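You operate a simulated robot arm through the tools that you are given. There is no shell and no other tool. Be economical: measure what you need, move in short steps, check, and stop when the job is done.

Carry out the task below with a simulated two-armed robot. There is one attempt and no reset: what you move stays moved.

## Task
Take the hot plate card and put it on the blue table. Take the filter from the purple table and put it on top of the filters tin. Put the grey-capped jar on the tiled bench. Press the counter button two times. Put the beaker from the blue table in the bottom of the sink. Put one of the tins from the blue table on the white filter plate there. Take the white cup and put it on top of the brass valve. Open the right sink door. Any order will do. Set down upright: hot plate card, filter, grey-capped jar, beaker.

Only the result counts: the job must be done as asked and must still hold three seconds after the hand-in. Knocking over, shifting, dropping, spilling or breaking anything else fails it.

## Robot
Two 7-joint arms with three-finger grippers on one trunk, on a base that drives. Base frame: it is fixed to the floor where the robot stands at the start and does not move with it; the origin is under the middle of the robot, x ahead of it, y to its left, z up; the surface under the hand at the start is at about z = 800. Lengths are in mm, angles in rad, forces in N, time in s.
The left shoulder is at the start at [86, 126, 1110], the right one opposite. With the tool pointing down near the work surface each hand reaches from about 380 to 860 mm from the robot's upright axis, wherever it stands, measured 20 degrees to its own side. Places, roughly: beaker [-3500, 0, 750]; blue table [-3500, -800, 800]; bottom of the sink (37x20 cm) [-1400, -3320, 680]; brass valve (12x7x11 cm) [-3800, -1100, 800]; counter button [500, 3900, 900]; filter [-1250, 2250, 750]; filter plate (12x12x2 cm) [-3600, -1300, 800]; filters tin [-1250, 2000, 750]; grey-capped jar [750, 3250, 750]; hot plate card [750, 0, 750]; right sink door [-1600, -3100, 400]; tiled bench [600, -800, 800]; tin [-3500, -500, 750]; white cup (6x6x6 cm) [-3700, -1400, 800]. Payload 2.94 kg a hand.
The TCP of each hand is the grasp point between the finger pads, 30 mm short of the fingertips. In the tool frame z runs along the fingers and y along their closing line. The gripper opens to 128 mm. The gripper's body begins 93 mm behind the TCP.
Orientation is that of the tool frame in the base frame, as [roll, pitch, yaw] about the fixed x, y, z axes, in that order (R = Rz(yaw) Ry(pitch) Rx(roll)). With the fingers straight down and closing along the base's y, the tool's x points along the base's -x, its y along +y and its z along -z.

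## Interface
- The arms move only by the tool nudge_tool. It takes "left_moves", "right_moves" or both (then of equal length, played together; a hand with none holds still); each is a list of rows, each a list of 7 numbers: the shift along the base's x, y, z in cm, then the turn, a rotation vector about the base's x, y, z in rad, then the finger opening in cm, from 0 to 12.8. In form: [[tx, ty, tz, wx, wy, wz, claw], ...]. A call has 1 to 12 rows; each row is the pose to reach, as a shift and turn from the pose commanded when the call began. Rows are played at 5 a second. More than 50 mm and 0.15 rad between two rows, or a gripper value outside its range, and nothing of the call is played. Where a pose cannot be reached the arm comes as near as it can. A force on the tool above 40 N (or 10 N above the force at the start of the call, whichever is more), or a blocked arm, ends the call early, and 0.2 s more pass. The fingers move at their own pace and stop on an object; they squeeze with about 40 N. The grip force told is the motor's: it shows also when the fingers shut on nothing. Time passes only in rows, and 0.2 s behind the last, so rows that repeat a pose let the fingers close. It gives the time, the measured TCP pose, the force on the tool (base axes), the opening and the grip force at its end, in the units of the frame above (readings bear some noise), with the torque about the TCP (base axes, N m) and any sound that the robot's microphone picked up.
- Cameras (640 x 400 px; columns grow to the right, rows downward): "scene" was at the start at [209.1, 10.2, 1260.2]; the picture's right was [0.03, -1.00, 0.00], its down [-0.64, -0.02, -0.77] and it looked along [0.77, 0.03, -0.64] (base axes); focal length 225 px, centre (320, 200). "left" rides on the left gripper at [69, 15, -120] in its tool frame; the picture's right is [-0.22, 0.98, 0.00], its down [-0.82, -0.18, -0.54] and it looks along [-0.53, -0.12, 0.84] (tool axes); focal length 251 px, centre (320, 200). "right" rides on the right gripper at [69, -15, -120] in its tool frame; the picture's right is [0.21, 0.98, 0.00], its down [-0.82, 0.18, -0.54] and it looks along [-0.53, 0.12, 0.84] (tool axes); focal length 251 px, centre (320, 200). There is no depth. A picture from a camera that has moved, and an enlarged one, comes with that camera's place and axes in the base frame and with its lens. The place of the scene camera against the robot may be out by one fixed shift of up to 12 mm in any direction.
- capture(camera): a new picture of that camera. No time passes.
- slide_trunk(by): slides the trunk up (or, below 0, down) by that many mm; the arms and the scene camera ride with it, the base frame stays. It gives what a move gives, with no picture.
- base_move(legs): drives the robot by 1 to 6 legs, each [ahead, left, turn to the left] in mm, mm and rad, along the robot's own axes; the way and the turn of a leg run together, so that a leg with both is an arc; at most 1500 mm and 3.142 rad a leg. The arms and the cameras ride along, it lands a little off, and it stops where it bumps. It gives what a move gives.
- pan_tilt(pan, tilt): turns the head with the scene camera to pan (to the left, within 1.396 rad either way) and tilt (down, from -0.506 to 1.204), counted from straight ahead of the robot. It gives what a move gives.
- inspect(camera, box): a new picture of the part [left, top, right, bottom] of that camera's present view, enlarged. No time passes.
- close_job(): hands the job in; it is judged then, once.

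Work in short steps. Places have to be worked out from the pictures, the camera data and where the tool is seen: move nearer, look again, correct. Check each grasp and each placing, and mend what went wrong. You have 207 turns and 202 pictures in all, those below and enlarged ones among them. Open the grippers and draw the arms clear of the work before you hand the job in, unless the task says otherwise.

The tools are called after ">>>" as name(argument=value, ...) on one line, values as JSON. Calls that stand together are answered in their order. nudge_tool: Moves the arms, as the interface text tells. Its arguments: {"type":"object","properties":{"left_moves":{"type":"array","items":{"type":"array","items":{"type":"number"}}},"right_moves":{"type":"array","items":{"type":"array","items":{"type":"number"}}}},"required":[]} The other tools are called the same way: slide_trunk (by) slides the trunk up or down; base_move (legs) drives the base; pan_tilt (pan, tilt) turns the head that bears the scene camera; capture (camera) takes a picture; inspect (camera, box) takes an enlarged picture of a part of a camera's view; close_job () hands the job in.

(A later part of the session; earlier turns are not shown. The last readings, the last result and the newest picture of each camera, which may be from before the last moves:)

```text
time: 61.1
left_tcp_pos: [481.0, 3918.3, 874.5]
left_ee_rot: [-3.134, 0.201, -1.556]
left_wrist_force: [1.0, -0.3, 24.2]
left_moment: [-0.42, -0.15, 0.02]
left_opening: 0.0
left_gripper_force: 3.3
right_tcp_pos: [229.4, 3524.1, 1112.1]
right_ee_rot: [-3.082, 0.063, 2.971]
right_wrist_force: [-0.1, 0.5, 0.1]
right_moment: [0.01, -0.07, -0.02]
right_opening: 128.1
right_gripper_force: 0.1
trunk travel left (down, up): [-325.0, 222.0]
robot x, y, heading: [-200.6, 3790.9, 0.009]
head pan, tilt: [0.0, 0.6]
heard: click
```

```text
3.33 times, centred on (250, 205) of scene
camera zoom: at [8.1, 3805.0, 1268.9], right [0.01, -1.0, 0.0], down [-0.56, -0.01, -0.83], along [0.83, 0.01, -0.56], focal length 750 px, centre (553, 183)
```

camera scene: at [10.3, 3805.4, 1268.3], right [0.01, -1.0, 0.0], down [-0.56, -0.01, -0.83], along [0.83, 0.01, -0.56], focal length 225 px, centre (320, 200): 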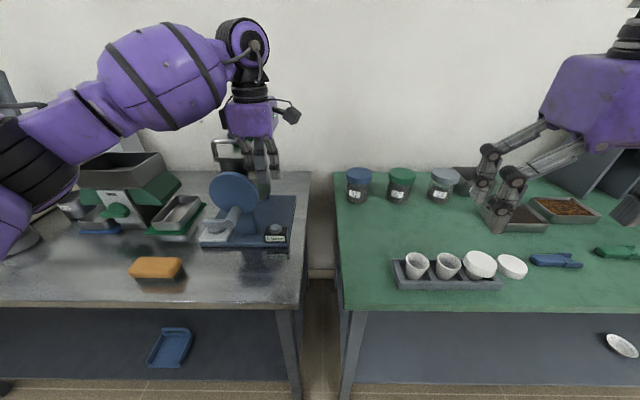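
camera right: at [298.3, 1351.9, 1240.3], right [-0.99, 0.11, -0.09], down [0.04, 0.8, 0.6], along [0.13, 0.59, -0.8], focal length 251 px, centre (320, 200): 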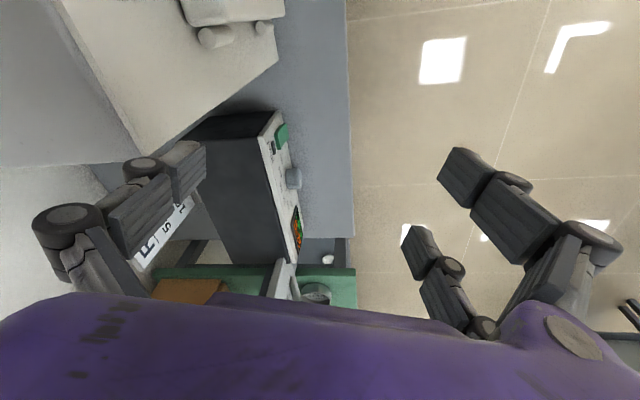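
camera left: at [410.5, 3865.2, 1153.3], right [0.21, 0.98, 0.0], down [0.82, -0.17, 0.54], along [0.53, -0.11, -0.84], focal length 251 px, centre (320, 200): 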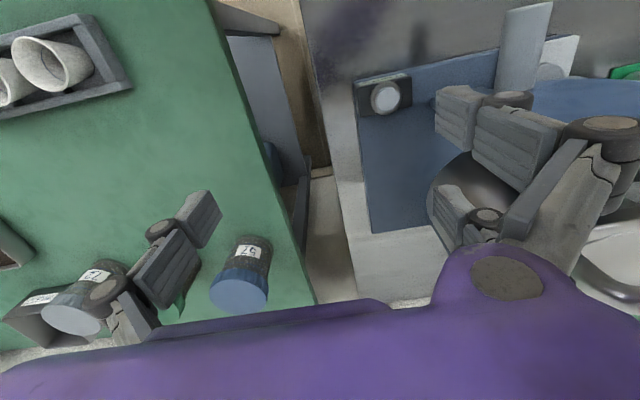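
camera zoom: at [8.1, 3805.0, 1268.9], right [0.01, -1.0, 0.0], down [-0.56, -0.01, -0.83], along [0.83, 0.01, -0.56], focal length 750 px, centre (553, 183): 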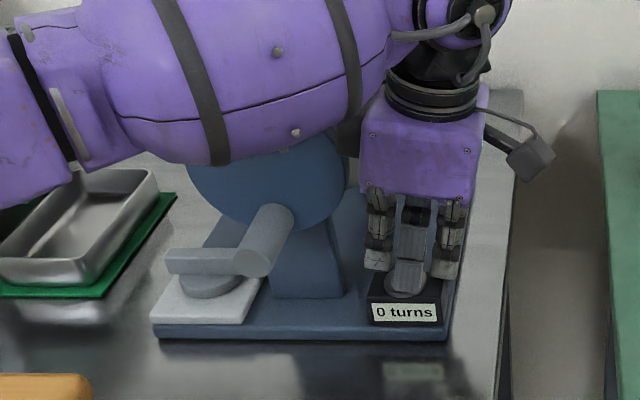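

One row stepped too far; I repeat with shorter steps.

>>> nudge_tool(left_moves=[[0, 0, 2, 0, 0, 0, 0], [0, 0, 5, 0, 0, 0, 0], [0, -3, 8, 0, 0, 0, 0], [0, -6, 11, -0.1, 0, 0, 0], [-2, -6, 14, -0.2, 0, 0, 0], [-5, -6, 17, -0.2, 0, 0, 0], [-8, -6, 20, -0.2, 0, 0, 0], [-11, -6, 23, -0.2, 0, 0, 0]])

>>> inspect(camera="scene", box=[190, 145, 310, 265])

```text
time: 62.9
left_tcp_pos: [370.8, 3858.2, 1099.3]
left_ee_rot: [-3.139, 0.0, -1.56]
left_wrist_force: [-0.8, -0.4, 0.0]
left_moment: [0.02, -0.07, 0.03]
left_opening: 0.0
left_gripper_force: 3.0
right_tcp_pos: [229.0, 3526.8, 1112.8]
right_ee_rot: [-3.083, 0.06, 2.971]
right_wrist_force: [-0.2, -0.4, -0.4]
right_moment: [0.05, -0.01, 0.0]
right_opening: 128.0
right_gripper_force: 0.0
trunk travel left (down, up): [-325.0, 222.0]
robot x, y, heading: [-206.3, 3795.9, 0.013]
head pan, tilt: [0.0, 0.6]
```

```text
3.33 times, centred on (250, 205) of scene
camera zoom: at [9.0, 3805.2, 1268.6], right [0.01, -1.0, 0.0], down [-0.56, -0.01, -0.83], along [0.83, 0.01, -0.56], focal length 750 px, centre (553, 183)
```

zoom: 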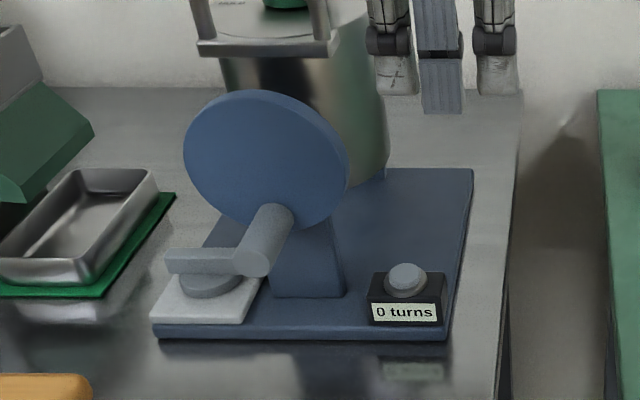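

Counter device undisturbed and two clicks made. Now the jar: I slide right to y about 3180 and up to the bench.

>>> base_move(legs=[[0, -616, 0], [200, 0, 0]])

>>> pan_tilt(pan=0.2, tilt=0.6)

>>> capture(camera="scene")

>>> capture(camera="left")

```text
time: 69.9
left_tcp_pos: [571.8, 3236.5, 1098.5]
left_ee_rot: [-3.14, 0.003, -1.575]
left_wrist_force: [0.9, -0.4, 0.7]
left_moment: [0.01, -0.01, -0.01]
left_opening: 0.1
left_gripper_force: 2.7
right_tcp_pos: [424.3, 2905.5, 1112.4]
right_ee_rot: [-3.082, 0.061, 2.955]
right_wrist_force: [0.2, -0.6, 0.1]
right_moment: [0.01, 0.0, -0.02]
right_opening: 128.0
right_gripper_force: 0.1
trunk travel left (down, up): [-325.0, 222.0]
robot x, y, heading: [-4.3, 3184.2, -0.007]
head pan, tilt: [0.0, 0.6]
```

```text
time: 70.6
left_tcp_pos: [571.4, 3236.5, 1099.4]
left_ee_rot: [-3.14, 0.002, -1.573]
left_wrist_force: [0.0, 0.8, 0.0]
left_moment: [0.0, -0.06, 0.01]
left_opening: 0.1
left_gripper_force: 3.5
right_tcp_pos: [423.3, 2906.8, 1112.4]
right_ee_rot: [-3.081, 0.061, 2.953]
right_wrist_force: [-0.9, 0.5, -1.9]
right_moment: [-0.02, 0.0, 0.0]
right_opening: 127.8
right_gripper_force: 0.0
trunk travel left (down, up): [-325.0, 222.0]
robot x, y, heading: [1.6, 3186.1, -0.007]
head pan, tilt: [0.201, 0.6]
```

```text
168 pictures are left
camera scene: at [206.6, 3206.8, 1268.3], right [0.19, -0.98, 0.0], down [-0.55, -0.11, -0.83], along [0.81, 0.16, -0.56], focal length 225 px, centre (320, 200)
```

scene: 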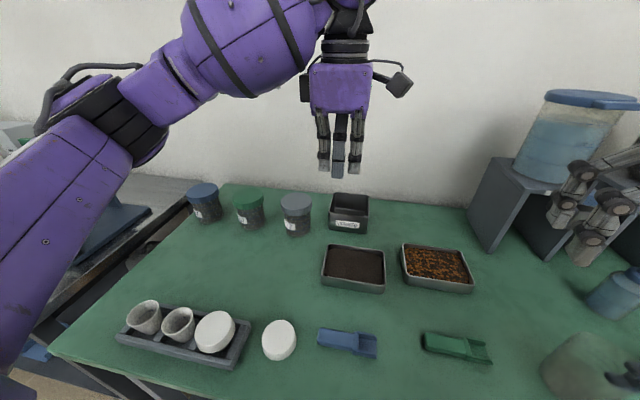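

```text
167 pictures are left
camera left: at [555.3, 3168.2, 1218.3], right [-0.98, 0.22, 0.0], down [0.18, 0.82, 0.54], along [0.12, 0.53, -0.84], focal length 251 px, centre (320, 200)
```

left: 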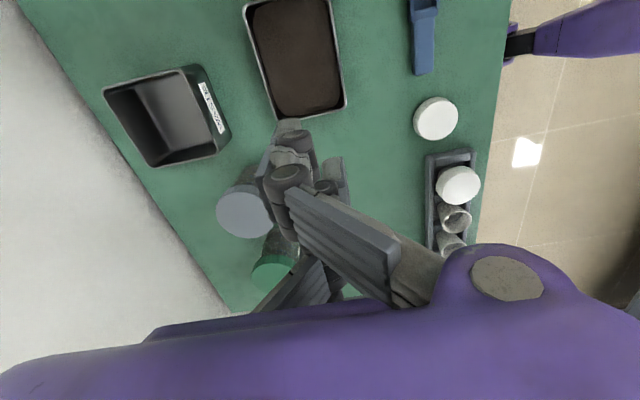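

The grey cap is near (718, 3360), top about z 900–920. I open the left hand and go above it.

>>> nudge_tool(left_moves=[[3, 2.5, 0, 0, 0, 0, 5], [6, 5, 0, 0, 0, 0, 9], [9, 7.5, -2, 0, 0, 0, 12.8], [12, 10, -4, 0, 0, 0, 12.8], [14.7, 12.5, -5, 0, 0, 0, 12.8], [14.7, 12.5, -7, 0, 0, 0, 12.8]])

>>> capture(camera="left")

>>> inspect(camera="scene", box=[200, 80, 392, 240])

```text
time: 72.0
left_tcp_pos: [718.6, 3360.9, 1028.4]
left_ee_rot: [-3.139, 0.001, -1.578]
left_wrist_force: [-0.3, -0.2, -0.1]
left_moment: [0.0, 0.0, -0.01]
left_opening: 127.6
left_gripper_force: 0.0
right_tcp_pos: [423.1, 2906.5, 1112.0]
right_ee_rot: [-3.081, 0.06, 2.955]
right_wrist_force: [0.4, 0.1, -0.7]
right_moment: [-0.03, 0.01, -0.01]
right_opening: 127.9
right_gripper_force: 0.0
trunk travel left (down, up): [-325.0, 222.0]
robot x, y, heading: [-0.6, 3181.8, -0.0]
head pan, tilt: [0.201, 0.6]
```

```text
166 pictures are left
camera left: at [703.8, 3292.9, 1147.3], right [-0.98, 0.22, 0.0], down [0.18, 0.82, 0.54], along [0.12, 0.53, -0.84], focal length 251 px, centre (320, 200)
```

left: 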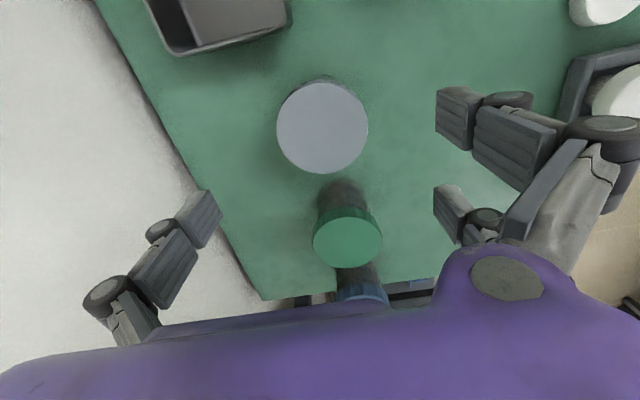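

```text
2.50 times, centred on (296, 160) of scene
camera zoom: at [206.8, 3207.1, 1268.3], right [0.19, -0.98, 0.0], down [-0.55, -0.11, -0.82], along [0.81, 0.16, -0.57], focal length 563 px, centre (380, 300)
```

zoom: 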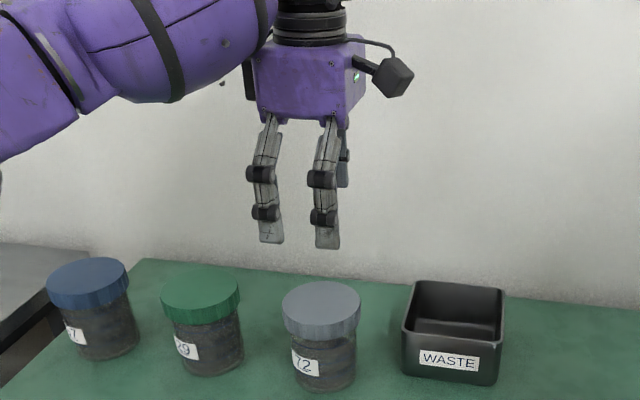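

The cap (92 mm wide) centre is at (719, 3366), top near z 895; fingers have room on both sides. I come down to TCP z 880 and close on the cap.

>>> nudge_tool(left_moves=[[0, 0.5, -4, 0, 0, 0, 12.8], [0, 0.5, -8, 0, 0, 0, 12.8], [0, 0.5, -11, 0, 0, 0, 12.8], [0, 0.5, -13, 0, 0, 0, 12.8], [0, 0.5, -14.8, 0, 0, 0, 12.8]])

>>> capture(camera="left")

>>> inspect(camera="scene", box=[200, 100, 392, 260])

```text
time: 73.2
left_tcp_pos: [720.2, 3367.4, 880.7]
left_ee_rot: [-3.14, 0.002, -1.576]
left_wrist_force: [-1.1, -0.3, 0.1]
left_moment: [-0.01, -0.02, 0.03]
left_opening: 128.1
left_gripper_force: 0.0
right_tcp_pos: [424.1, 2904.9, 1111.7]
right_ee_rot: [-3.082, 0.061, 2.954]
right_wrist_force: [0.4, 0.0, -1.1]
right_moment: [0.01, -0.03, 0.0]
right_opening: 128.0
right_gripper_force: 0.0
trunk travel left (down, up): [-325.0, 222.0]
robot x, y, heading: [-4.3, 3185.9, -0.003]
head pan, tilt: [0.201, 0.6]
```

```text
164 pictures are left
camera left: at [703.4, 3298.5, 999.6], right [-0.98, 0.22, 0.0], down [0.18, 0.82, 0.54], along [0.12, 0.53, -0.84], focal length 251 px, centre (320, 200)
```

left: 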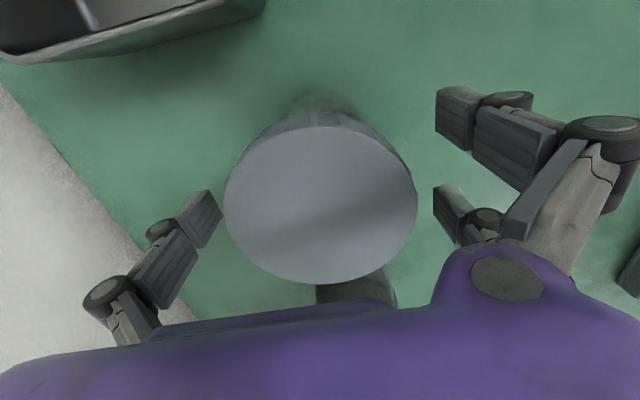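

```text
2.50 times, centred on (296, 180) of scene
camera zoom: at [206.8, 3206.9, 1268.3], right [0.19, -0.98, 0.0], down [-0.55, -0.11, -0.82], along [0.81, 0.16, -0.57], focal length 563 px, centre (380, 250)
```

zoom: 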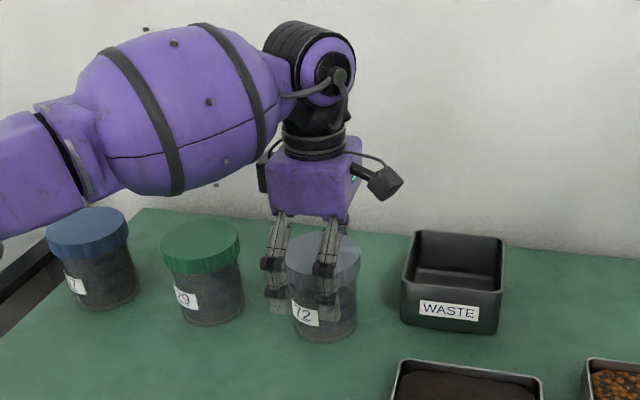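

Centred to within 5 mm. I close the fingers.

>>> nudge_tool(left_moves=[[-0.1, -0.4, 0, 0, 0, 0, 12.8], [-0.1, -0.4, -0.3, 0, 0, 0, 9], [-0.1, -0.4, -0.3, 0, 0, 0, 6], [-0.1, -0.4, -0.3, 0, 0, 0, 6], [-0.1, -0.4, -0.3, 0, 0, 0, 6]])

```text
time: 74.4
left_tcp_pos: [717.4, 3363.4, 878.0]
left_ee_rot: [-3.139, 0.001, -1.576]
left_wrist_force: [1.2, 0.0, 1.4]
left_moment: [0.03, -0.21, -0.02]
left_opening: 85.3
left_gripper_force: 39.8
right_tcp_pos: [422.9, 2905.9, 1111.3]
right_ee_rot: [-3.082, 0.061, 2.955]
right_wrist_force: [1.2, 0.3, 0.9]
right_moment: [0.02, 0.01, -0.02]
right_opening: 128.1
right_gripper_force: 0.1
trunk travel left (down, up): [-325.0, 222.0]
robot x, y, heading: [-6.4, 3180.7, -0.005]
head pan, tilt: [0.201, 0.6]
```

Gripped at 85 mm with 40 N. I lift by 2 cm, then up to a carrying height.

>>> nudge_tool(left_moves=[[0, 0, 1, 0, 0, 0, 6], [0, 0, 3, 0, 0, 0, 6], [0, 0, 6, 0, 0, 0, 6], [0, 0, 10, 0, 0, 0, 6], [-3, 0, 13, 0, 0, 0, 6], [-6, 0, 16, 0, 0, 0, 6], [-10, 0, 18, 0, 0, 0, 6], [-14, 0, 20, 0, 0, 0, 6], [-18, 0, 22, 0, 0, 0, 6]])

>>> capture(camera="scene")

```text
time: 76.4
left_tcp_pos: [538.1, 3362.9, 1099.5]
left_ee_rot: [-3.14, 0.003, -1.575]
left_wrist_force: [0.6, 0.3, -1.5]
left_moment: [-0.01, -0.02, 0.01]
left_opening: 85.5
left_gripper_force: 40.3
right_tcp_pos: [422.8, 2905.6, 1112.3]
right_ee_rot: [-3.084, 0.063, 2.955]
right_wrist_force: [-0.4, -0.1, -0.1]
right_moment: [0.0, -0.06, 0.04]
right_opening: 127.9
right_gripper_force: 0.2
trunk travel left (down, up): [-325.0, 222.0]
robot x, y, heading: [-3.1, 3181.9, -0.006]
head pan, tilt: [0.201, 0.6]
```

```text
162 pictures are left
camera scene: at [205.2, 3206.9, 1268.6], right [0.19, -0.98, 0.0], down [-0.55, -0.11, -0.83], along [0.81, 0.16, -0.56], focal length 225 px, centre (320, 200)
```

scene: 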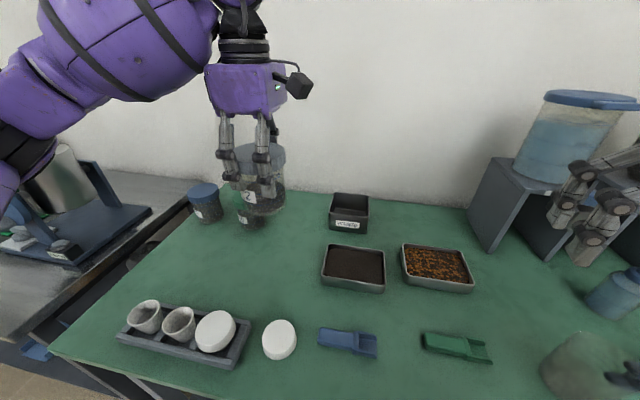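

The jar is held well. I back off and turn to drive down the aisle toward the purple table.

>>> base_move(legs=[[-350, 0, 0], [0, 0, -1.565], [1150, 0, 0], [0, 0, -1.57]])

>>> pan_tilt(pan=-0.2, tilt=0.55)

>>> capture(camera="scene")

```text
time: 91.7
left_tcp_pos: [-827.0, 1817.2, 1098.5]
left_ee_rot: [-3.139, 0.002, 1.634]
left_wrist_force: [0.5, 0.1, -1.4]
left_moment: [0.03, 0.0, 0.01]
left_opening: 84.7
left_gripper_force: 39.6
right_tcp_pos: [-743.3, 2281.8, 1111.1]
right_ee_rot: [-3.082, 0.06, -0.12]
right_wrist_force: [0.2, 0.3, -0.2]
right_moment: [-0.01, 0.04, 0.03]
right_opening: 128.1
right_gripper_force: 0.0
trunk travel left (down, up): [-325.0, 222.0]
robot x, y, heading: [-295.5, 2035.0, -3.078]
head pan, tilt: [0.201, 0.6]
```

```text
time: 92.5
left_tcp_pos: [-826.7, 1817.2, 1098.6]
left_ee_rot: [-3.141, 0.001, 1.633]
left_wrist_force: [0.0, 0.9, -2.2]
left_moment: [-0.02, -0.02, 0.02]
left_opening: 85.1
left_gripper_force: 39.8
right_tcp_pos: [-742.8, 2281.5, 1110.7]
right_ee_rot: [-3.081, 0.061, -0.117]
right_wrist_force: [0.7, 0.1, 0.2]
right_moment: [-0.02, 0.02, 0.0]
right_opening: 128.3
right_gripper_force: 0.0
trunk travel left (down, up): [-325.0, 222.0]
robot x, y, heading: [-300.7, 2032.3, -3.079]
head pan, tilt: [-0.201, 0.55]
```

```text
161 pictures are left
camera scene: at [-521.8, 2046.3, 1272.8], right [0.14, 0.99, 0.0], down [0.52, -0.07, -0.85], along [-0.84, 0.12, -0.52], focal length 225 px, centre (320, 200)
```

scene: 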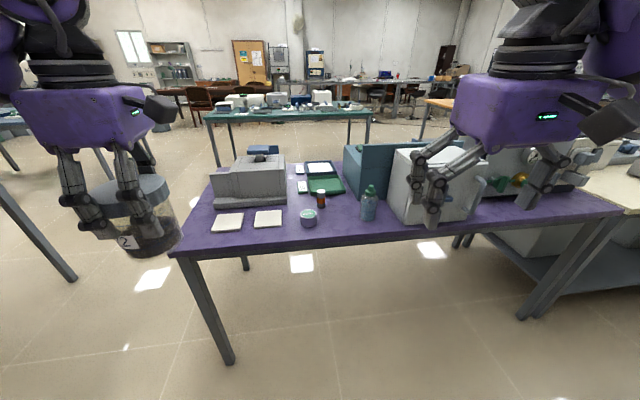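

The purple table is ahead. I enlarge the items on it to find the filter and the filters tin.

>>> inspect(camera="scene", box=[190, 140, 430, 260])

>>> inspect(camera="scene", box=[270, 180, 400, 250])

```text
2.67 times, centred on (310, 200) of scene
camera zoom: at [-521.8, 2046.3, 1272.8], right [0.14, 0.99, 0.0], down [0.52, -0.07, -0.85], along [-0.84, 0.12, -0.52], focal length 600 px, centre (347, 200)
```

zoom: 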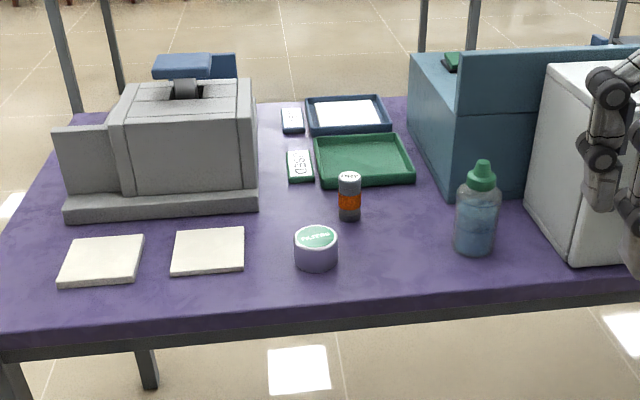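

```text
4.92 times, centred on (335, 215) of scene
camera zoom: at [-521.8, 2046.3, 1272.8], right [0.14, 0.99, 0.0], down [0.52, -0.07, -0.85], along [-0.84, 0.12, -0.52], focal length 1108 px, centre (246, 126)
```

zoom: 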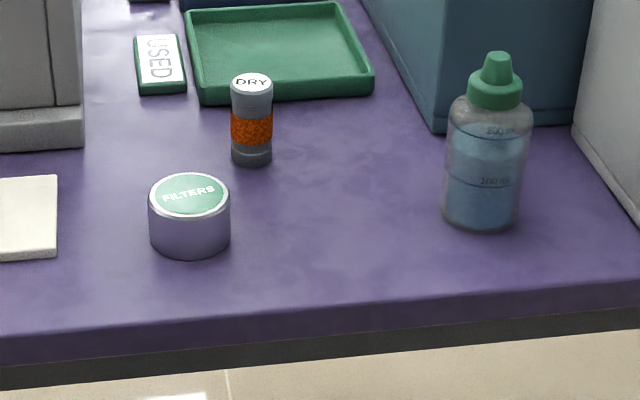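

The FILTERS tin stands near (-1210, 2100). The filter itself isn't plain yet; I look with the right hand camera and with the head turned right.

>>> capture(camera="right")

>>> inspect(camera="scene", box=[400, 120, 640, 270])

```text
158 pictures are left
camera right: at [-665.6, 2282.0, 1228.3], right [0.09, -0.99, -0.07], down [-0.81, -0.12, 0.58], along [-0.58, 0.0, -0.81], focal length 251 px, centre (320, 200)
```

right: 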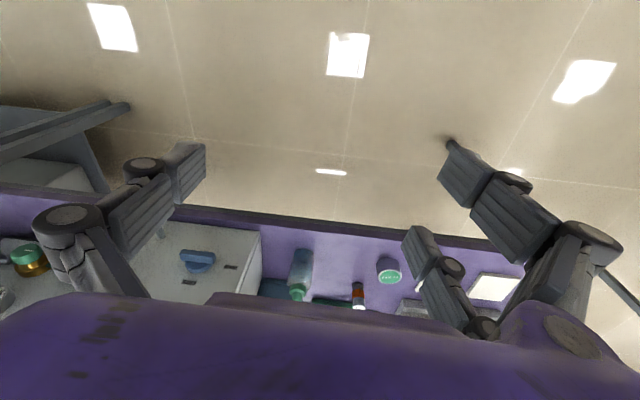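

```text
2.67 times, centred on (520, 195) of scene
camera zoom: at [-521.8, 2046.3, 1272.8], right [0.14, 0.99, 0.0], down [0.52, -0.07, -0.85], along [-0.84, 0.12, -0.52], focal length 600 px, centre (-213, 213)
```

zoom: 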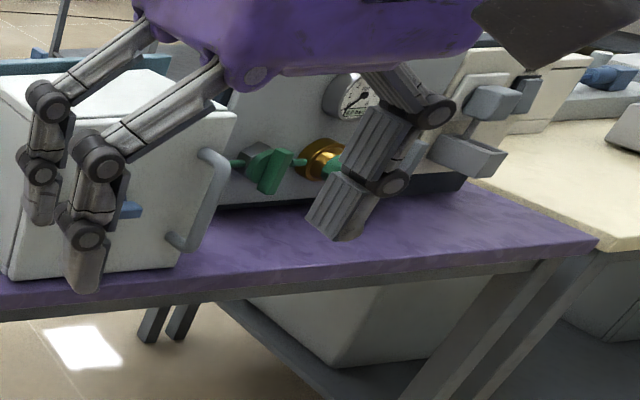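

Only the orange-banded "DRY" vial and the wash bottle lie in the filter's stated area; I want a closer look. I drive 330 mm nearer and square up.

>>> base_move(legs=[[0, 0, -0.06], [330, 30, 0]])

>>> pan_tilt(pan=-0.2, tilt=0.75)

>>> capture(camera="scene")

>>> inspect(camera="scene", box=[230, 130, 430, 270])

```text
time: 95.2
left_tcp_pos: [-1172.0, 1816.3, 1097.7]
left_ee_rot: [-3.14, 0.0, 1.579]
left_wrist_force: [-1.3, -0.6, -1.8]
left_moment: [0.02, -0.03, -0.01]
left_opening: 84.8
left_gripper_force: 40.2
right_tcp_pos: [-1061.9, 2275.6, 1111.6]
right_ee_rot: [-3.083, 0.06, -0.174]
right_wrist_force: [-1.1, 0.1, -0.5]
right_moment: [-0.01, -0.01, 0.01]
right_opening: 128.2
right_gripper_force: 0.0
trunk travel left (down, up): [-325.0, 222.0]
robot x, y, heading: [-629.7, 2006.0, -3.136]
head pan, tilt: [-0.201, 0.55]
```

```text
time: 95.9
left_tcp_pos: [-1171.5, 1815.4, 1099.4]
left_ee_rot: [-3.139, 0.001, 1.58]
left_wrist_force: [-0.9, -0.5, -1.9]
left_moment: [0.01, -0.01, 0.01]
left_opening: 84.8
left_gripper_force: 39.8
right_tcp_pos: [-1062.0, 2274.8, 1111.0]
right_ee_rot: [-3.083, 0.061, -0.175]
right_wrist_force: [-0.1, -0.1, -1.3]
right_moment: [-0.03, 0.01, -0.01]
right_opening: 128.2
right_gripper_force: 0.0
trunk travel left (down, up): [-325.0, 222.0]
robot x, y, heading: [-630.1, 2003.0, -3.133]
head pan, tilt: [-0.201, 0.75]
```

```text
156 pictures are left
camera scene: at [-847.7, 2025.8, 1255.5], right [0.19, 0.98, 0.0], down [0.67, -0.13, -0.73], along [-0.72, 0.14, -0.68], focal length 225 px, centre (320, 200)
```

scene: 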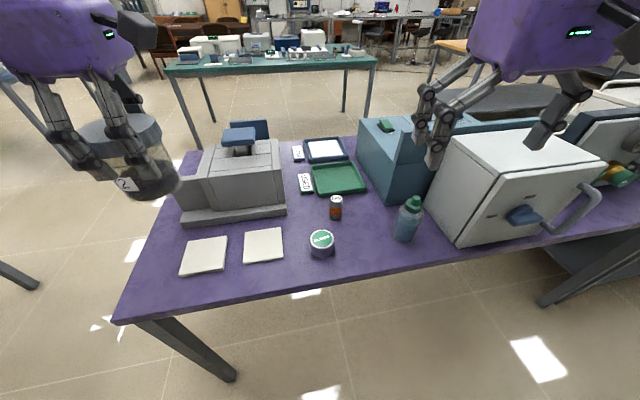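

```text
2.86 times, centred on (330, 200) of scene
camera zoom: at [-847.7, 2025.8, 1255.5], right [0.19, 0.98, 0.0], down [0.67, -0.13, -0.73], along [-0.72, 0.14, -0.68], focal length 643 px, centre (291, 200)
```

zoom: 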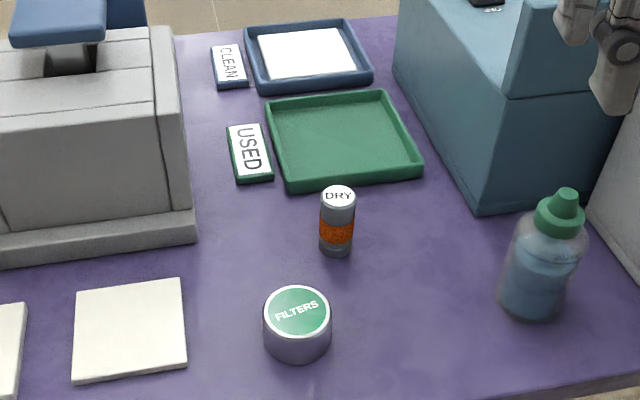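

The DRY vial near (-1304, 2164) is the only fit for the filter in its stated area; the tin is at (-1196, 2099). I straighten the right hand and bring it above the vial.

>>> nudge_tool(right_moves=[[-3, -1.4, 0, -0.034, -0.025, 0.087, 9], [-6, -2.8, 0, -0.068, -0.05, 0.174, 9], [-9, -4.2, 0, -0.068, -0.05, 0.174, 9], [-12, -5.6, 0, -0.068, -0.05, 0.174, 9], [-15, -7, -2, -0.068, -0.05, 0.174, 9], [-18, -8.4, -4, -0.068, -0.05, 0.174, 9], [-21, -9.8, -6, -0.068, -0.05, 0.174, 9], [-24.2, -11.1, -8, -0.068, -0.05, 0.174, 9], [-24.2, -11.1, -11, -0.068, -0.05, 0.174, 9]])

>>> capture(camera="right")

>>> inspect(camera="scene", box=[230, 100, 430, 270])

```text
time: 97.9
left_tcp_pos: [-1170.8, 1817.2, 1099.4]
left_ee_rot: [-3.138, 0.002, 1.577]
left_wrist_force: [-0.1, 0.7, -1.8]
left_moment: [0.0, 0.02, 0.0]
left_opening: 84.7
left_gripper_force: 40.2
right_tcp_pos: [-1303.6, 2165.5, 1003.8]
right_ee_rot: [3.139, 0.006, -0.004]
right_wrist_force: [0.2, -0.2, 0.6]
right_moment: [-0.03, 0.02, -0.02]
right_opening: 90.1
right_gripper_force: 0.1
trunk travel left (down, up): [-325.0, 222.0]
robot x, y, heading: [-630.3, 2005.5, -3.131]
head pan, tilt: [-0.201, 0.75]
```

```text
154 pictures are left
camera right: at [-1233.6, 2182.1, 1122.6], right [0.21, -0.98, 0.0], down [-0.82, -0.18, 0.55], along [-0.53, -0.12, -0.84], focal length 251 px, centre (320, 200)
```

right: 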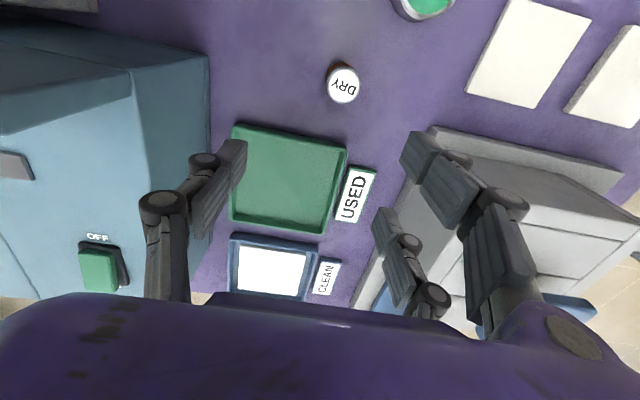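

```text
2.35 times, centred on (330, 185) of scene
camera zoom: at [-847.6, 2026.7, 1255.4], right [0.19, 0.98, 0.0], down [0.67, -0.13, -0.73], along [-0.72, 0.14, -0.68], focal length 530 px, centre (296, 235)
```

zoom: 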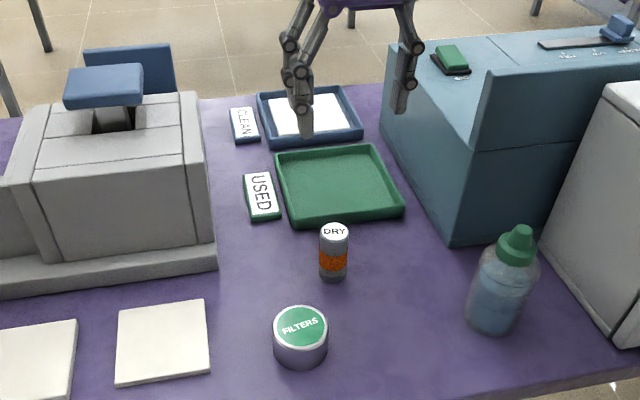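

Triangulating with the right hand camera: the vial's top is at (-1264, 2154, 875), so the table is near z 800. I correct and descend to just above it.

>>> nudge_tool(right_moves=[[2, -0.6, -1, 0, 0, 0, 9], [3.9, -1.2, -3, 0, 0, 0, 9], [3.9, -1.2, -5.5, 0, 0, 0, 9]])

>>> capture(camera="right")

>>> inspect(camera="scene", box=[230, 100, 430, 270])

```text
time: 98.7
left_tcp_pos: [-1172.6, 1816.8, 1098.3]
left_ee_rot: [-3.14, 0.001, 1.579]
left_wrist_force: [0.7, 0.6, -2.1]
left_moment: [0.0, 0.0, -0.01]
left_opening: 84.7
left_gripper_force: 40.4
right_tcp_pos: [-1266.2, 2150.8, 948.2]
right_ee_rot: [3.138, 0.005, -0.004]
right_wrist_force: [-0.5, 0.2, -1.1]
right_moment: [0.01, -0.03, -0.01]
right_opening: 89.9
right_gripper_force: 0.1
trunk travel left (down, up): [-325.0, 222.0]
robot x, y, heading: [-629.4, 2006.3, -3.137]
head pan, tilt: [-0.201, 0.75]
```

```text
152 pictures are left
camera right: at [-1194.5, 2168.6, 1068.2], right [0.21, -0.98, 0.0], down [-0.82, -0.18, 0.55], along [-0.53, -0.12, -0.84], focal length 251 px, centre (320, 200)
```

right: 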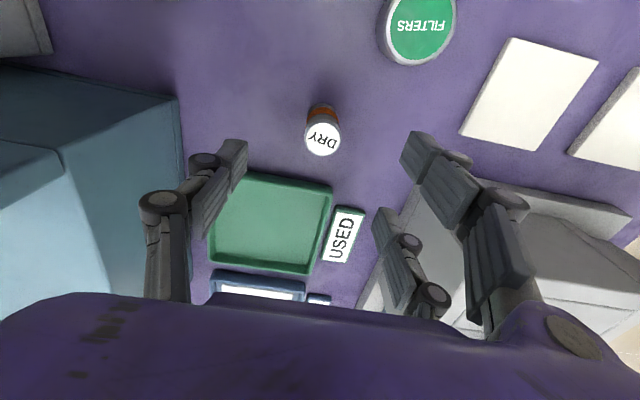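

```text
2.35 times, centred on (330, 185) of scene
camera zoom: at [-848.3, 2026.0, 1255.3], right [0.19, 0.98, 0.0], down [0.67, -0.13, -0.73], along [-0.72, 0.14, -0.68], focal length 530 px, centre (296, 235)
```

zoom: 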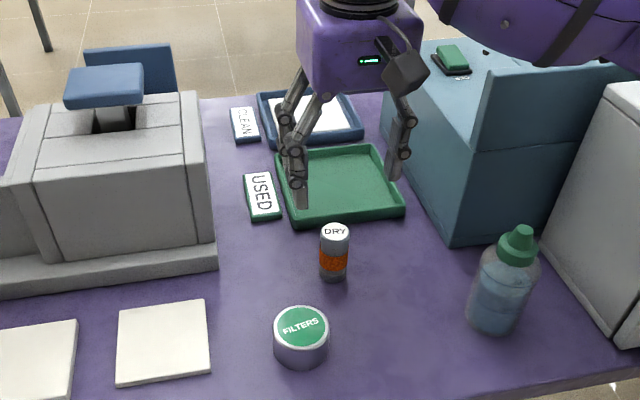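

Hand is centred over the vial; its top is between z 850 and 875. I descend to TCP 845 and look before closing.

>>> nudge_tool(right_moves=[[-0.1, 0, -4, 0, 0, 0, 9], [-0.1, 0, -7.5, 0, 0, 0, 9], [-0.1, 0, -10.3, 0, 0, 0, 9]])

>>> capture(camera="right")

>>> inspect(camera="scene", box=[270, 150, 400, 260])

```text
time: 99.5
left_tcp_pos: [-1172.5, 1817.0, 1099.3]
left_ee_rot: [-3.14, 0.002, 1.578]
left_wrist_force: [0.3, -1.1, -1.4]
left_moment: [0.02, 0.0, -0.01]
left_opening: 84.8
left_gripper_force: 39.4
right_tcp_pos: [-1266.2, 2151.5, 842.4]
right_ee_rot: [3.138, 0.005, -0.001]
right_wrist_force: [-0.2, -0.6, -0.6]
right_moment: [0.02, -0.03, 0.03]
right_opening: 90.1
right_gripper_force: 0.2
trunk travel left (down, up): [-325.0, 222.0]
robot x, y, heading: [-628.9, 2007.0, -3.133]
head pan, tilt: [-0.201, 0.75]
```

```text
150 pictures are left
camera right: at [-1195.4, 2167.8, 962.4], right [0.21, -0.98, 0.0], down [-0.82, -0.18, 0.55], along [-0.53, -0.12, -0.84], focal length 251 px, centre (320, 200)
```

right: 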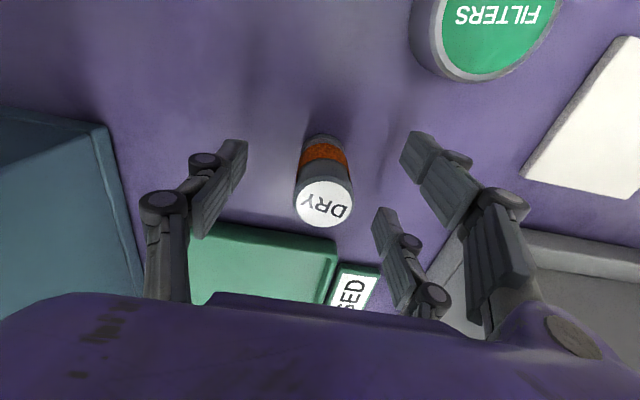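

```text
3.64 times, centred on (335, 205) of scene
camera zoom: at [-848.1, 2025.9, 1255.4], right [0.19, 0.98, 0.0], down [0.67, -0.13, -0.73], along [-0.72, 0.14, -0.68], focal length 819 px, centre (266, 182)
```

zoom: 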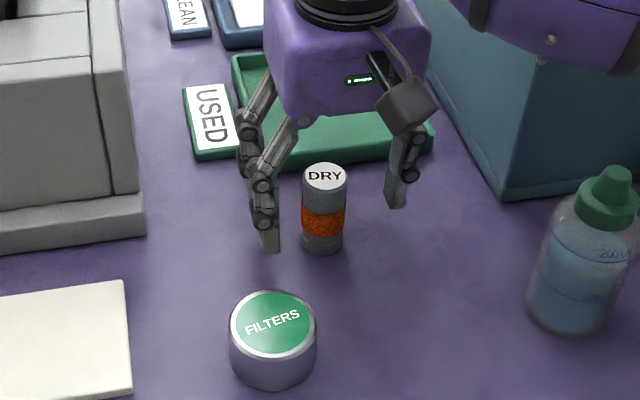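

Vial is centred between the fingers. I close.

>>> nudge_tool(right_moves=[[0, 0, 0, 0, 0, 0, 6], [0, 0, 0, 0, 0, 0, 2], [0, 0, 0, 0, 0, 0, 1], [0, 0, 0, 0, 0, 0, 1]])

>>> inspect(camera="scene", box=[270, 150, 400, 260])

```text
time: 100.5
left_tcp_pos: [-1171.9, 1816.5, 1100.0]
left_ee_rot: [-3.14, 0.001, 1.578]
left_wrist_force: [0.0, 0.0, -1.9]
left_moment: [0.0, 0.01, -0.01]
left_opening: 84.7
left_gripper_force: 40.2
right_tcp_pos: [-1265.5, 2151.1, 843.4]
right_ee_rot: [3.137, 0.005, -0.004]
right_wrist_force: [0.3, -0.1, 0.0]
right_moment: [0.02, 0.02, 0.0]
right_opening: 6.7
right_gripper_force: 0.2
trunk travel left (down, up): [-325.0, 222.0]
robot x, y, heading: [-632.9, 2007.8, -3.133]
head pan, tilt: [-0.201, 0.75]
```

```text
3.64 times, centred on (335, 205) of scene
camera zoom: at [-847.7, 2025.9, 1255.4], right [0.19, 0.98, 0.0], down [0.67, -0.13, -0.73], along [-0.72, 0.14, -0.68], focal length 819 px, centre (266, 182)
```

zoom: 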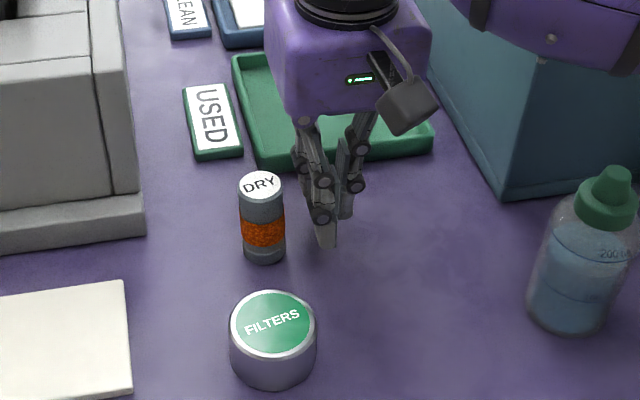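

The fingers shut on nothing and nudged the vial aside; it still stands. I raise the hand a little, reopen, and measure again from the wrist camera.

>>> nudge_tool(right_moves=[[0, 0, 4, 0, 0, 0, 1], [0, 0, 8, 0, 0, 0, 3], [0, 0, 10, 0, 0, 0, 9]])

>>> capture(camera="right")

>>> inspect(camera="scene", box=[270, 150, 400, 260])

```text
time: 101.3
left_tcp_pos: [-1171.3, 1816.9, 1098.8]
left_ee_rot: [-3.14, 0.002, 1.577]
left_wrist_force: [-0.1, -1.1, -1.6]
left_moment: [0.02, 0.03, 0.01]
left_opening: 84.7
left_gripper_force: 40.1
right_tcp_pos: [-1266.0, 2152.2, 943.9]
right_ee_rot: [3.137, 0.005, -0.004]
right_wrist_force: [0.2, -0.4, 0.1]
right_moment: [-0.01, 0.02, 0.0]
right_opening: 87.4
right_gripper_force: 0.1
trunk travel left (down, up): [-325.0, 222.0]
robot x, y, heading: [-631.4, 2002.3, -3.134]
head pan, tilt: [-0.201, 0.75]
```

```text
147 pictures are left
camera right: at [-1195.8, 2168.8, 1063.5], right [0.21, -0.98, 0.0], down [-0.82, -0.18, 0.55], along [-0.53, -0.12, -0.84], focal length 251 px, centre (320, 200)
```

right: 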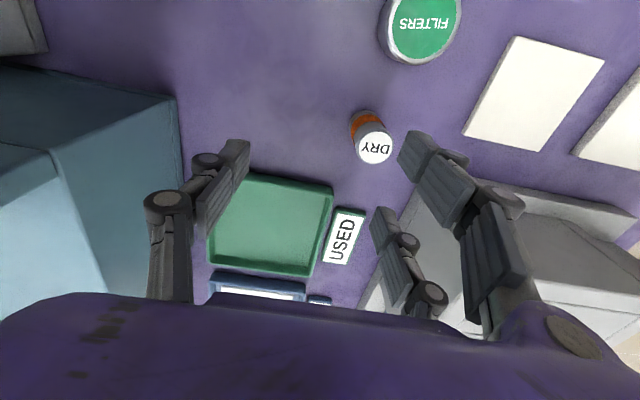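

```text
3.64 times, centred on (335, 205) of scene
camera zoom: at [-847.6, 2025.8, 1255.4], right [0.19, 0.98, 0.0], down [0.67, -0.13, -0.73], along [-0.72, 0.14, -0.68], focal length 819 px, centre (266, 182)
```

zoom: 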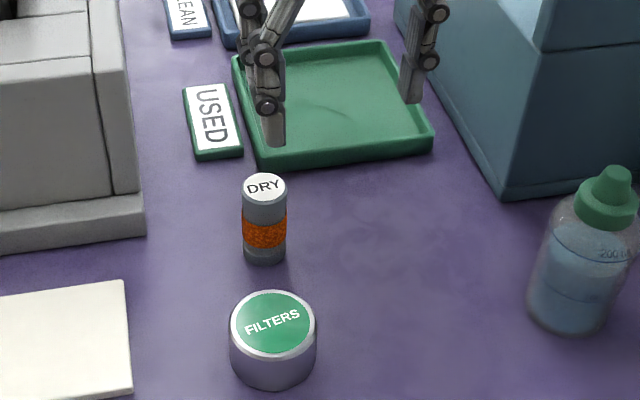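

The vial (about 31 mm) slipped through the gap between the paired fingers. I'll instead grip it 9 mm off-centre, between the single finger and one of the pair; for that I need its x exactly, so I take a view with the wrist camera straight above it.

>>> nudge_tool(right_moves=[[-2, -1.5, 3, 0, 0, 0, 9], [-5, -3, 5, 0, 0, 0, 9], [-6.2, -4.2, 5, 0, 0, 0, 9]])

>>> inspect(camera="right", box=[220, 0, 420, 125])

```text
time: 102.1
left_tcp_pos: [-1171.6, 1816.7, 1098.8]
left_ee_rot: [-3.14, 0.001, 1.578]
left_wrist_force: [0.3, -0.3, -1.4]
left_moment: [-0.02, 0.02, 0.0]
left_opening: 85.0
left_gripper_force: 39.8
right_tcp_pos: [-1326.8, 2109.0, 994.7]
right_ee_rot: [3.139, 0.007, -0.004]
right_wrist_force: [-0.1, 0.4, -0.1]
right_moment: [-0.03, 0.01, 0.01]
right_opening: 89.9
right_gripper_force: 0.0
trunk travel left (down, up): [-325.0, 222.0]
robot x, y, heading: [-629.9, 2005.7, -3.136]
head pan, tilt: [-0.201, 0.75]
```

```text
3.20 times, centred on (320, 62) of right
camera zoom: at [-1256.9, 2125.6, 1114.3], right [0.21, -0.98, 0.0], down [-0.82, -0.18, 0.55], along [-0.53, -0.12, -0.84], focal length 805 px, centre (320, 640)
```

zoom: 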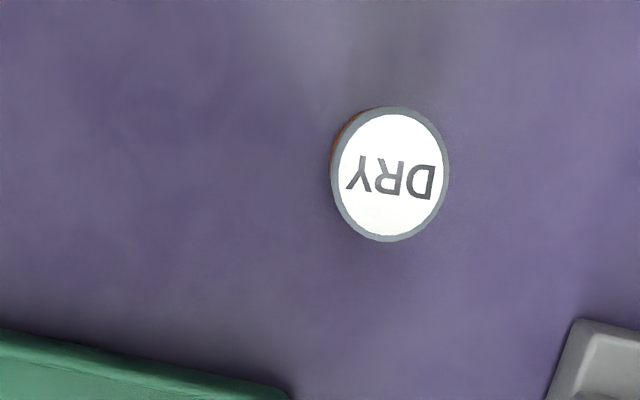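

Seen from above the vial is at (-1265, 2104), top about z 860, 30 mm wide. I go to x -1274, descend, and close slowly.

>>> nudge_tool(right_moves=[[3, -0.3, 0, 0, 0, 0, 7], [5.3, -0.5, -3, 0, 0, 0, 7], [5.3, -0.5, -7, 0, 0, 0, 7], [5.3, -0.5, -11, 0, 0, 0, 7], [5.3, -0.5, -15.2, 0, 0, 0, 7]])

>>> capture(camera="right")

```text
time: 103.3
left_tcp_pos: [-1172.3, 1816.8, 1099.0]
left_ee_rot: [-3.141, 0.001, 1.577]
left_wrist_force: [0.5, 0.7, -1.0]
left_moment: [0.0, 0.0, 0.03]
left_opening: 84.6
left_gripper_force: 39.8
right_tcp_pos: [-1275.4, 2103.6, 838.1]
right_ee_rot: [3.137, 0.005, -0.003]
right_wrist_force: [0.8, -0.8, 0.2]
right_moment: [0.01, -0.02, 0.04]
right_opening: 70.1
right_gripper_force: 0.2
trunk travel left (down, up): [-325.0, 222.0]
robot x, y, heading: [-628.5, 2002.2, -3.133]
head pan, tilt: [-0.201, 0.75]
```

```text
144 pictures are left
camera right: at [-1204.8, 2120.5, 958.0], right [0.21, -0.98, 0.0], down [-0.82, -0.18, 0.55], along [-0.53, -0.12, -0.84], focal length 251 px, centre (320, 200)
```

right: 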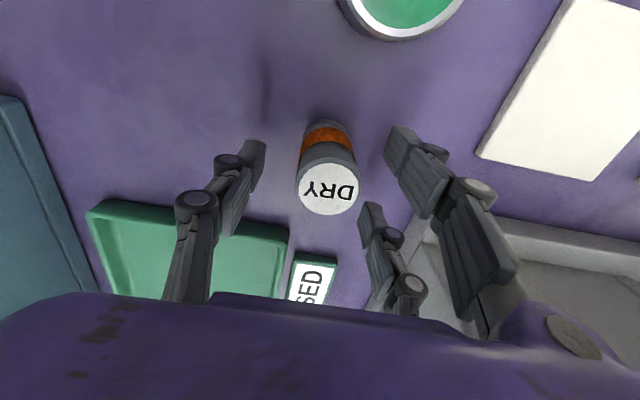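

Aligned as intended. I close gradually.

>>> nudge_tool(right_moves=[[0, 0, 0, 0, 0, 0, 5.5], [0, 0, 0, 0, 0, 0, 4.5], [0, 0, 0, 0, 0, 0, 3.8], [0, 0, 0, 0, 0, 0, 3.2], [0, 0, 0, 0, 0, 0, 2.6], [0, 0, 0, 0, 0, 0, 2.0], [0, 0, 0, 0, 0, 0, 2.0]])

>>> capture(camera="right")

```text
time: 104.9
left_tcp_pos: [-1171.6, 1817.2, 1099.1]
left_ee_rot: [-3.141, 0.001, 1.577]
left_wrist_force: [0.2, -0.4, -1.8]
left_moment: [-0.03, -0.01, 0.01]
left_opening: 84.3
left_gripper_force: 39.8
right_tcp_pos: [-1274.6, 2103.7, 839.4]
right_ee_rot: [3.138, 0.004, -0.005]
right_wrist_force: [0.0, -0.4, 0.4]
right_moment: [0.0, 0.03, -0.04]
right_opening: 28.7
right_gripper_force: 39.6
trunk travel left (down, up): [-325.0, 222.0]
robot x, y, heading: [-632.4, 2003.3, -3.131]
head pan, tilt: [-0.201, 0.75]
```

```text
143 pictures are left
camera right: at [-1204.4, 2120.6, 958.7], right [0.21, -0.98, 0.0], down [-0.82, -0.18, 0.55], along [-0.53, -0.12, -0.84], focal length 251 px, centre (320, 200)
```

right: 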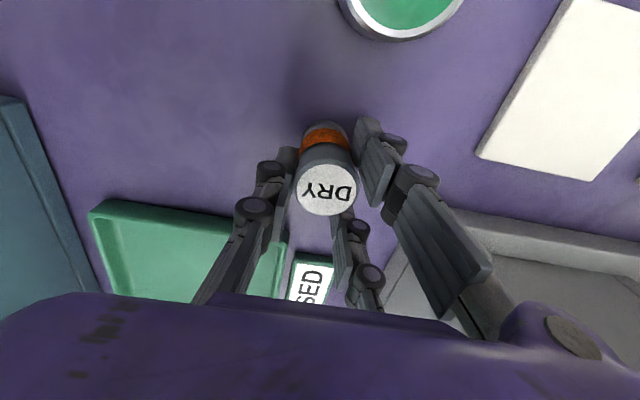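

Gripped at 29 mm with 40 N. I lift gently and look.

>>> nudge_tool(right_moves=[[0, 0, 1, 0, 0, 0, 2], [0, 0, 2.5, 0, 0, 0, 2], [0, 0, 4.5, 0, 0, 0, 2], [0, 0, 7, 0, 0, 0, 2], [0, 0, 9, 0, 0, 0, 2]])

>>> inspect(camera="scene", box=[270, 130, 400, 260])

>>> capture(camera="right")

```text
time: 106.1
left_tcp_pos: [-1171.0, 1815.6, 1099.7]
left_ee_rot: [-3.141, 0.0, 1.578]
left_wrist_force: [0.3, 0.4, -2.4]
left_moment: [0.01, 0.01, -0.03]
left_opening: 84.3
left_gripper_force: 40.0
right_tcp_pos: [-1276.2, 2104.9, 931.9]
right_ee_rot: [3.138, 0.006, -0.001]
right_wrist_force: [-0.3, -0.4, -1.3]
right_moment: [-0.02, 0.01, -0.01]
right_opening: 28.6
right_gripper_force: 39.9
trunk travel left (down, up): [-325.0, 222.0]
robot x, y, heading: [-630.9, 2005.7, -3.137]
head pan, tilt: [-0.201, 0.75]
```

```text
3.08 times, centred on (335, 195) of scene
camera zoom: at [-847.6, 2025.7, 1255.4], right [0.19, 0.98, 0.0], down [0.67, -0.13, -0.73], along [-0.72, 0.14, -0.68], focal length 693 px, centre (274, 215)
```

zoom: 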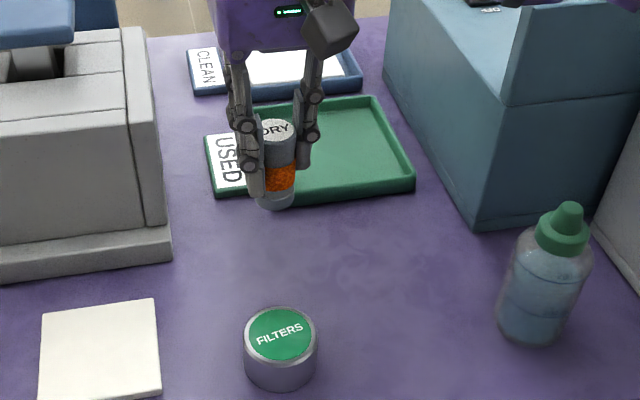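

```text
141 pictures are left
camera right: at [-1205.7, 2121.7, 1051.3], right [0.21, -0.98, 0.0], down [-0.82, -0.18, 0.55], along [-0.53, -0.12, -0.84], focal length 251 px, centre (320, 200)
```

right: 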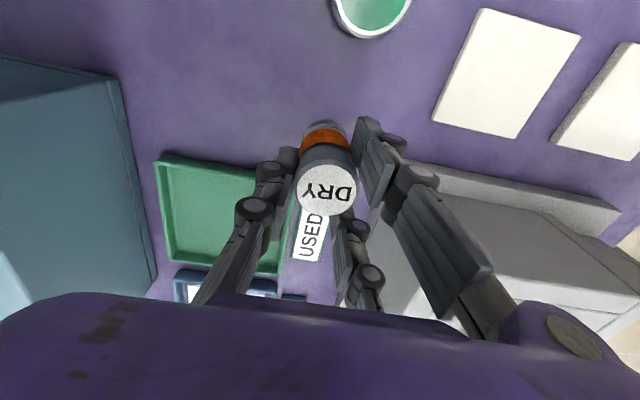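

Held upright. The tin's centre I judge at (-1172, 2098); with the vial 10 mm ahead of the TCP I move to x -1182, y 2098 and come down to near the tin.

>>> nudge_tool(right_moves=[[3, -0.2, 0, 0, 0, 0, 2], [6, -0.4, 0, 0, 0, 0, 2], [9.4, -0.7, 0, 0, 0, 0, 2], [9.4, -0.7, -2, 0, 0, 0, 2], [9.4, -0.7, -3.5, 0, 0, 0, 2]])

>>> inspect(camera="scene", box=[270, 150, 400, 280])

>>> capture(camera="right")

```text
time: 107.3
left_tcp_pos: [-1172.0, 1815.4, 1100.1]
left_ee_rot: [-3.139, 0.001, 1.578]
left_wrist_force: [-0.6, -0.6, -1.5]
left_moment: [-0.01, 0.01, 0.03]
left_opening: 84.4
left_gripper_force: 40.7
right_tcp_pos: [-1180.0, 2099.0, 895.8]
right_ee_rot: [3.14, 0.004, -0.004]
right_wrist_force: [-0.4, -0.1, -0.7]
right_moment: [-0.02, -0.01, -0.04]
right_opening: 28.5
right_gripper_force: 40.0
trunk travel left (down, up): [-325.0, 222.0]
robot x, y, heading: [-632.7, 1999.8, -3.135]
head pan, tilt: [-0.201, 0.75]
```

```text
3.08 times, centred on (335, 215) of scene
camera zoom: at [-847.7, 2025.9, 1255.4], right [0.19, 0.98, 0.0], down [0.67, -0.13, -0.73], along [-0.72, 0.14, -0.68], focal length 693 px, centre (274, 154)
```

zoom: 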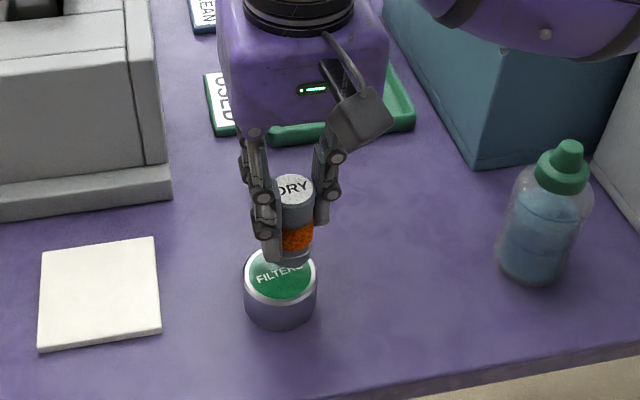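

```text
139 pictures are left
camera right: at [-1110.2, 2115.5, 1015.5], right [0.21, -0.98, 0.0], down [-0.82, -0.18, 0.55], along [-0.53, -0.12, -0.84], focal length 251 px, centre (320, 200)
```

right: 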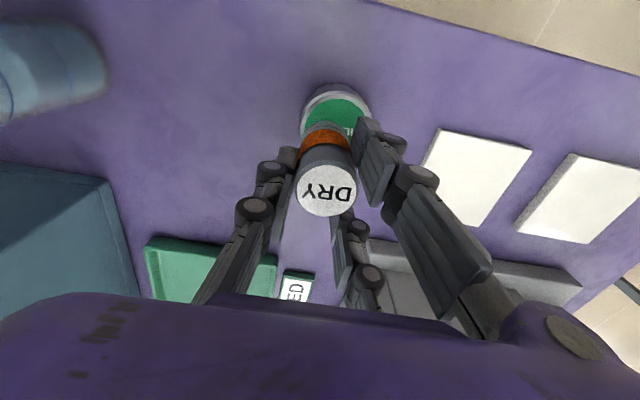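

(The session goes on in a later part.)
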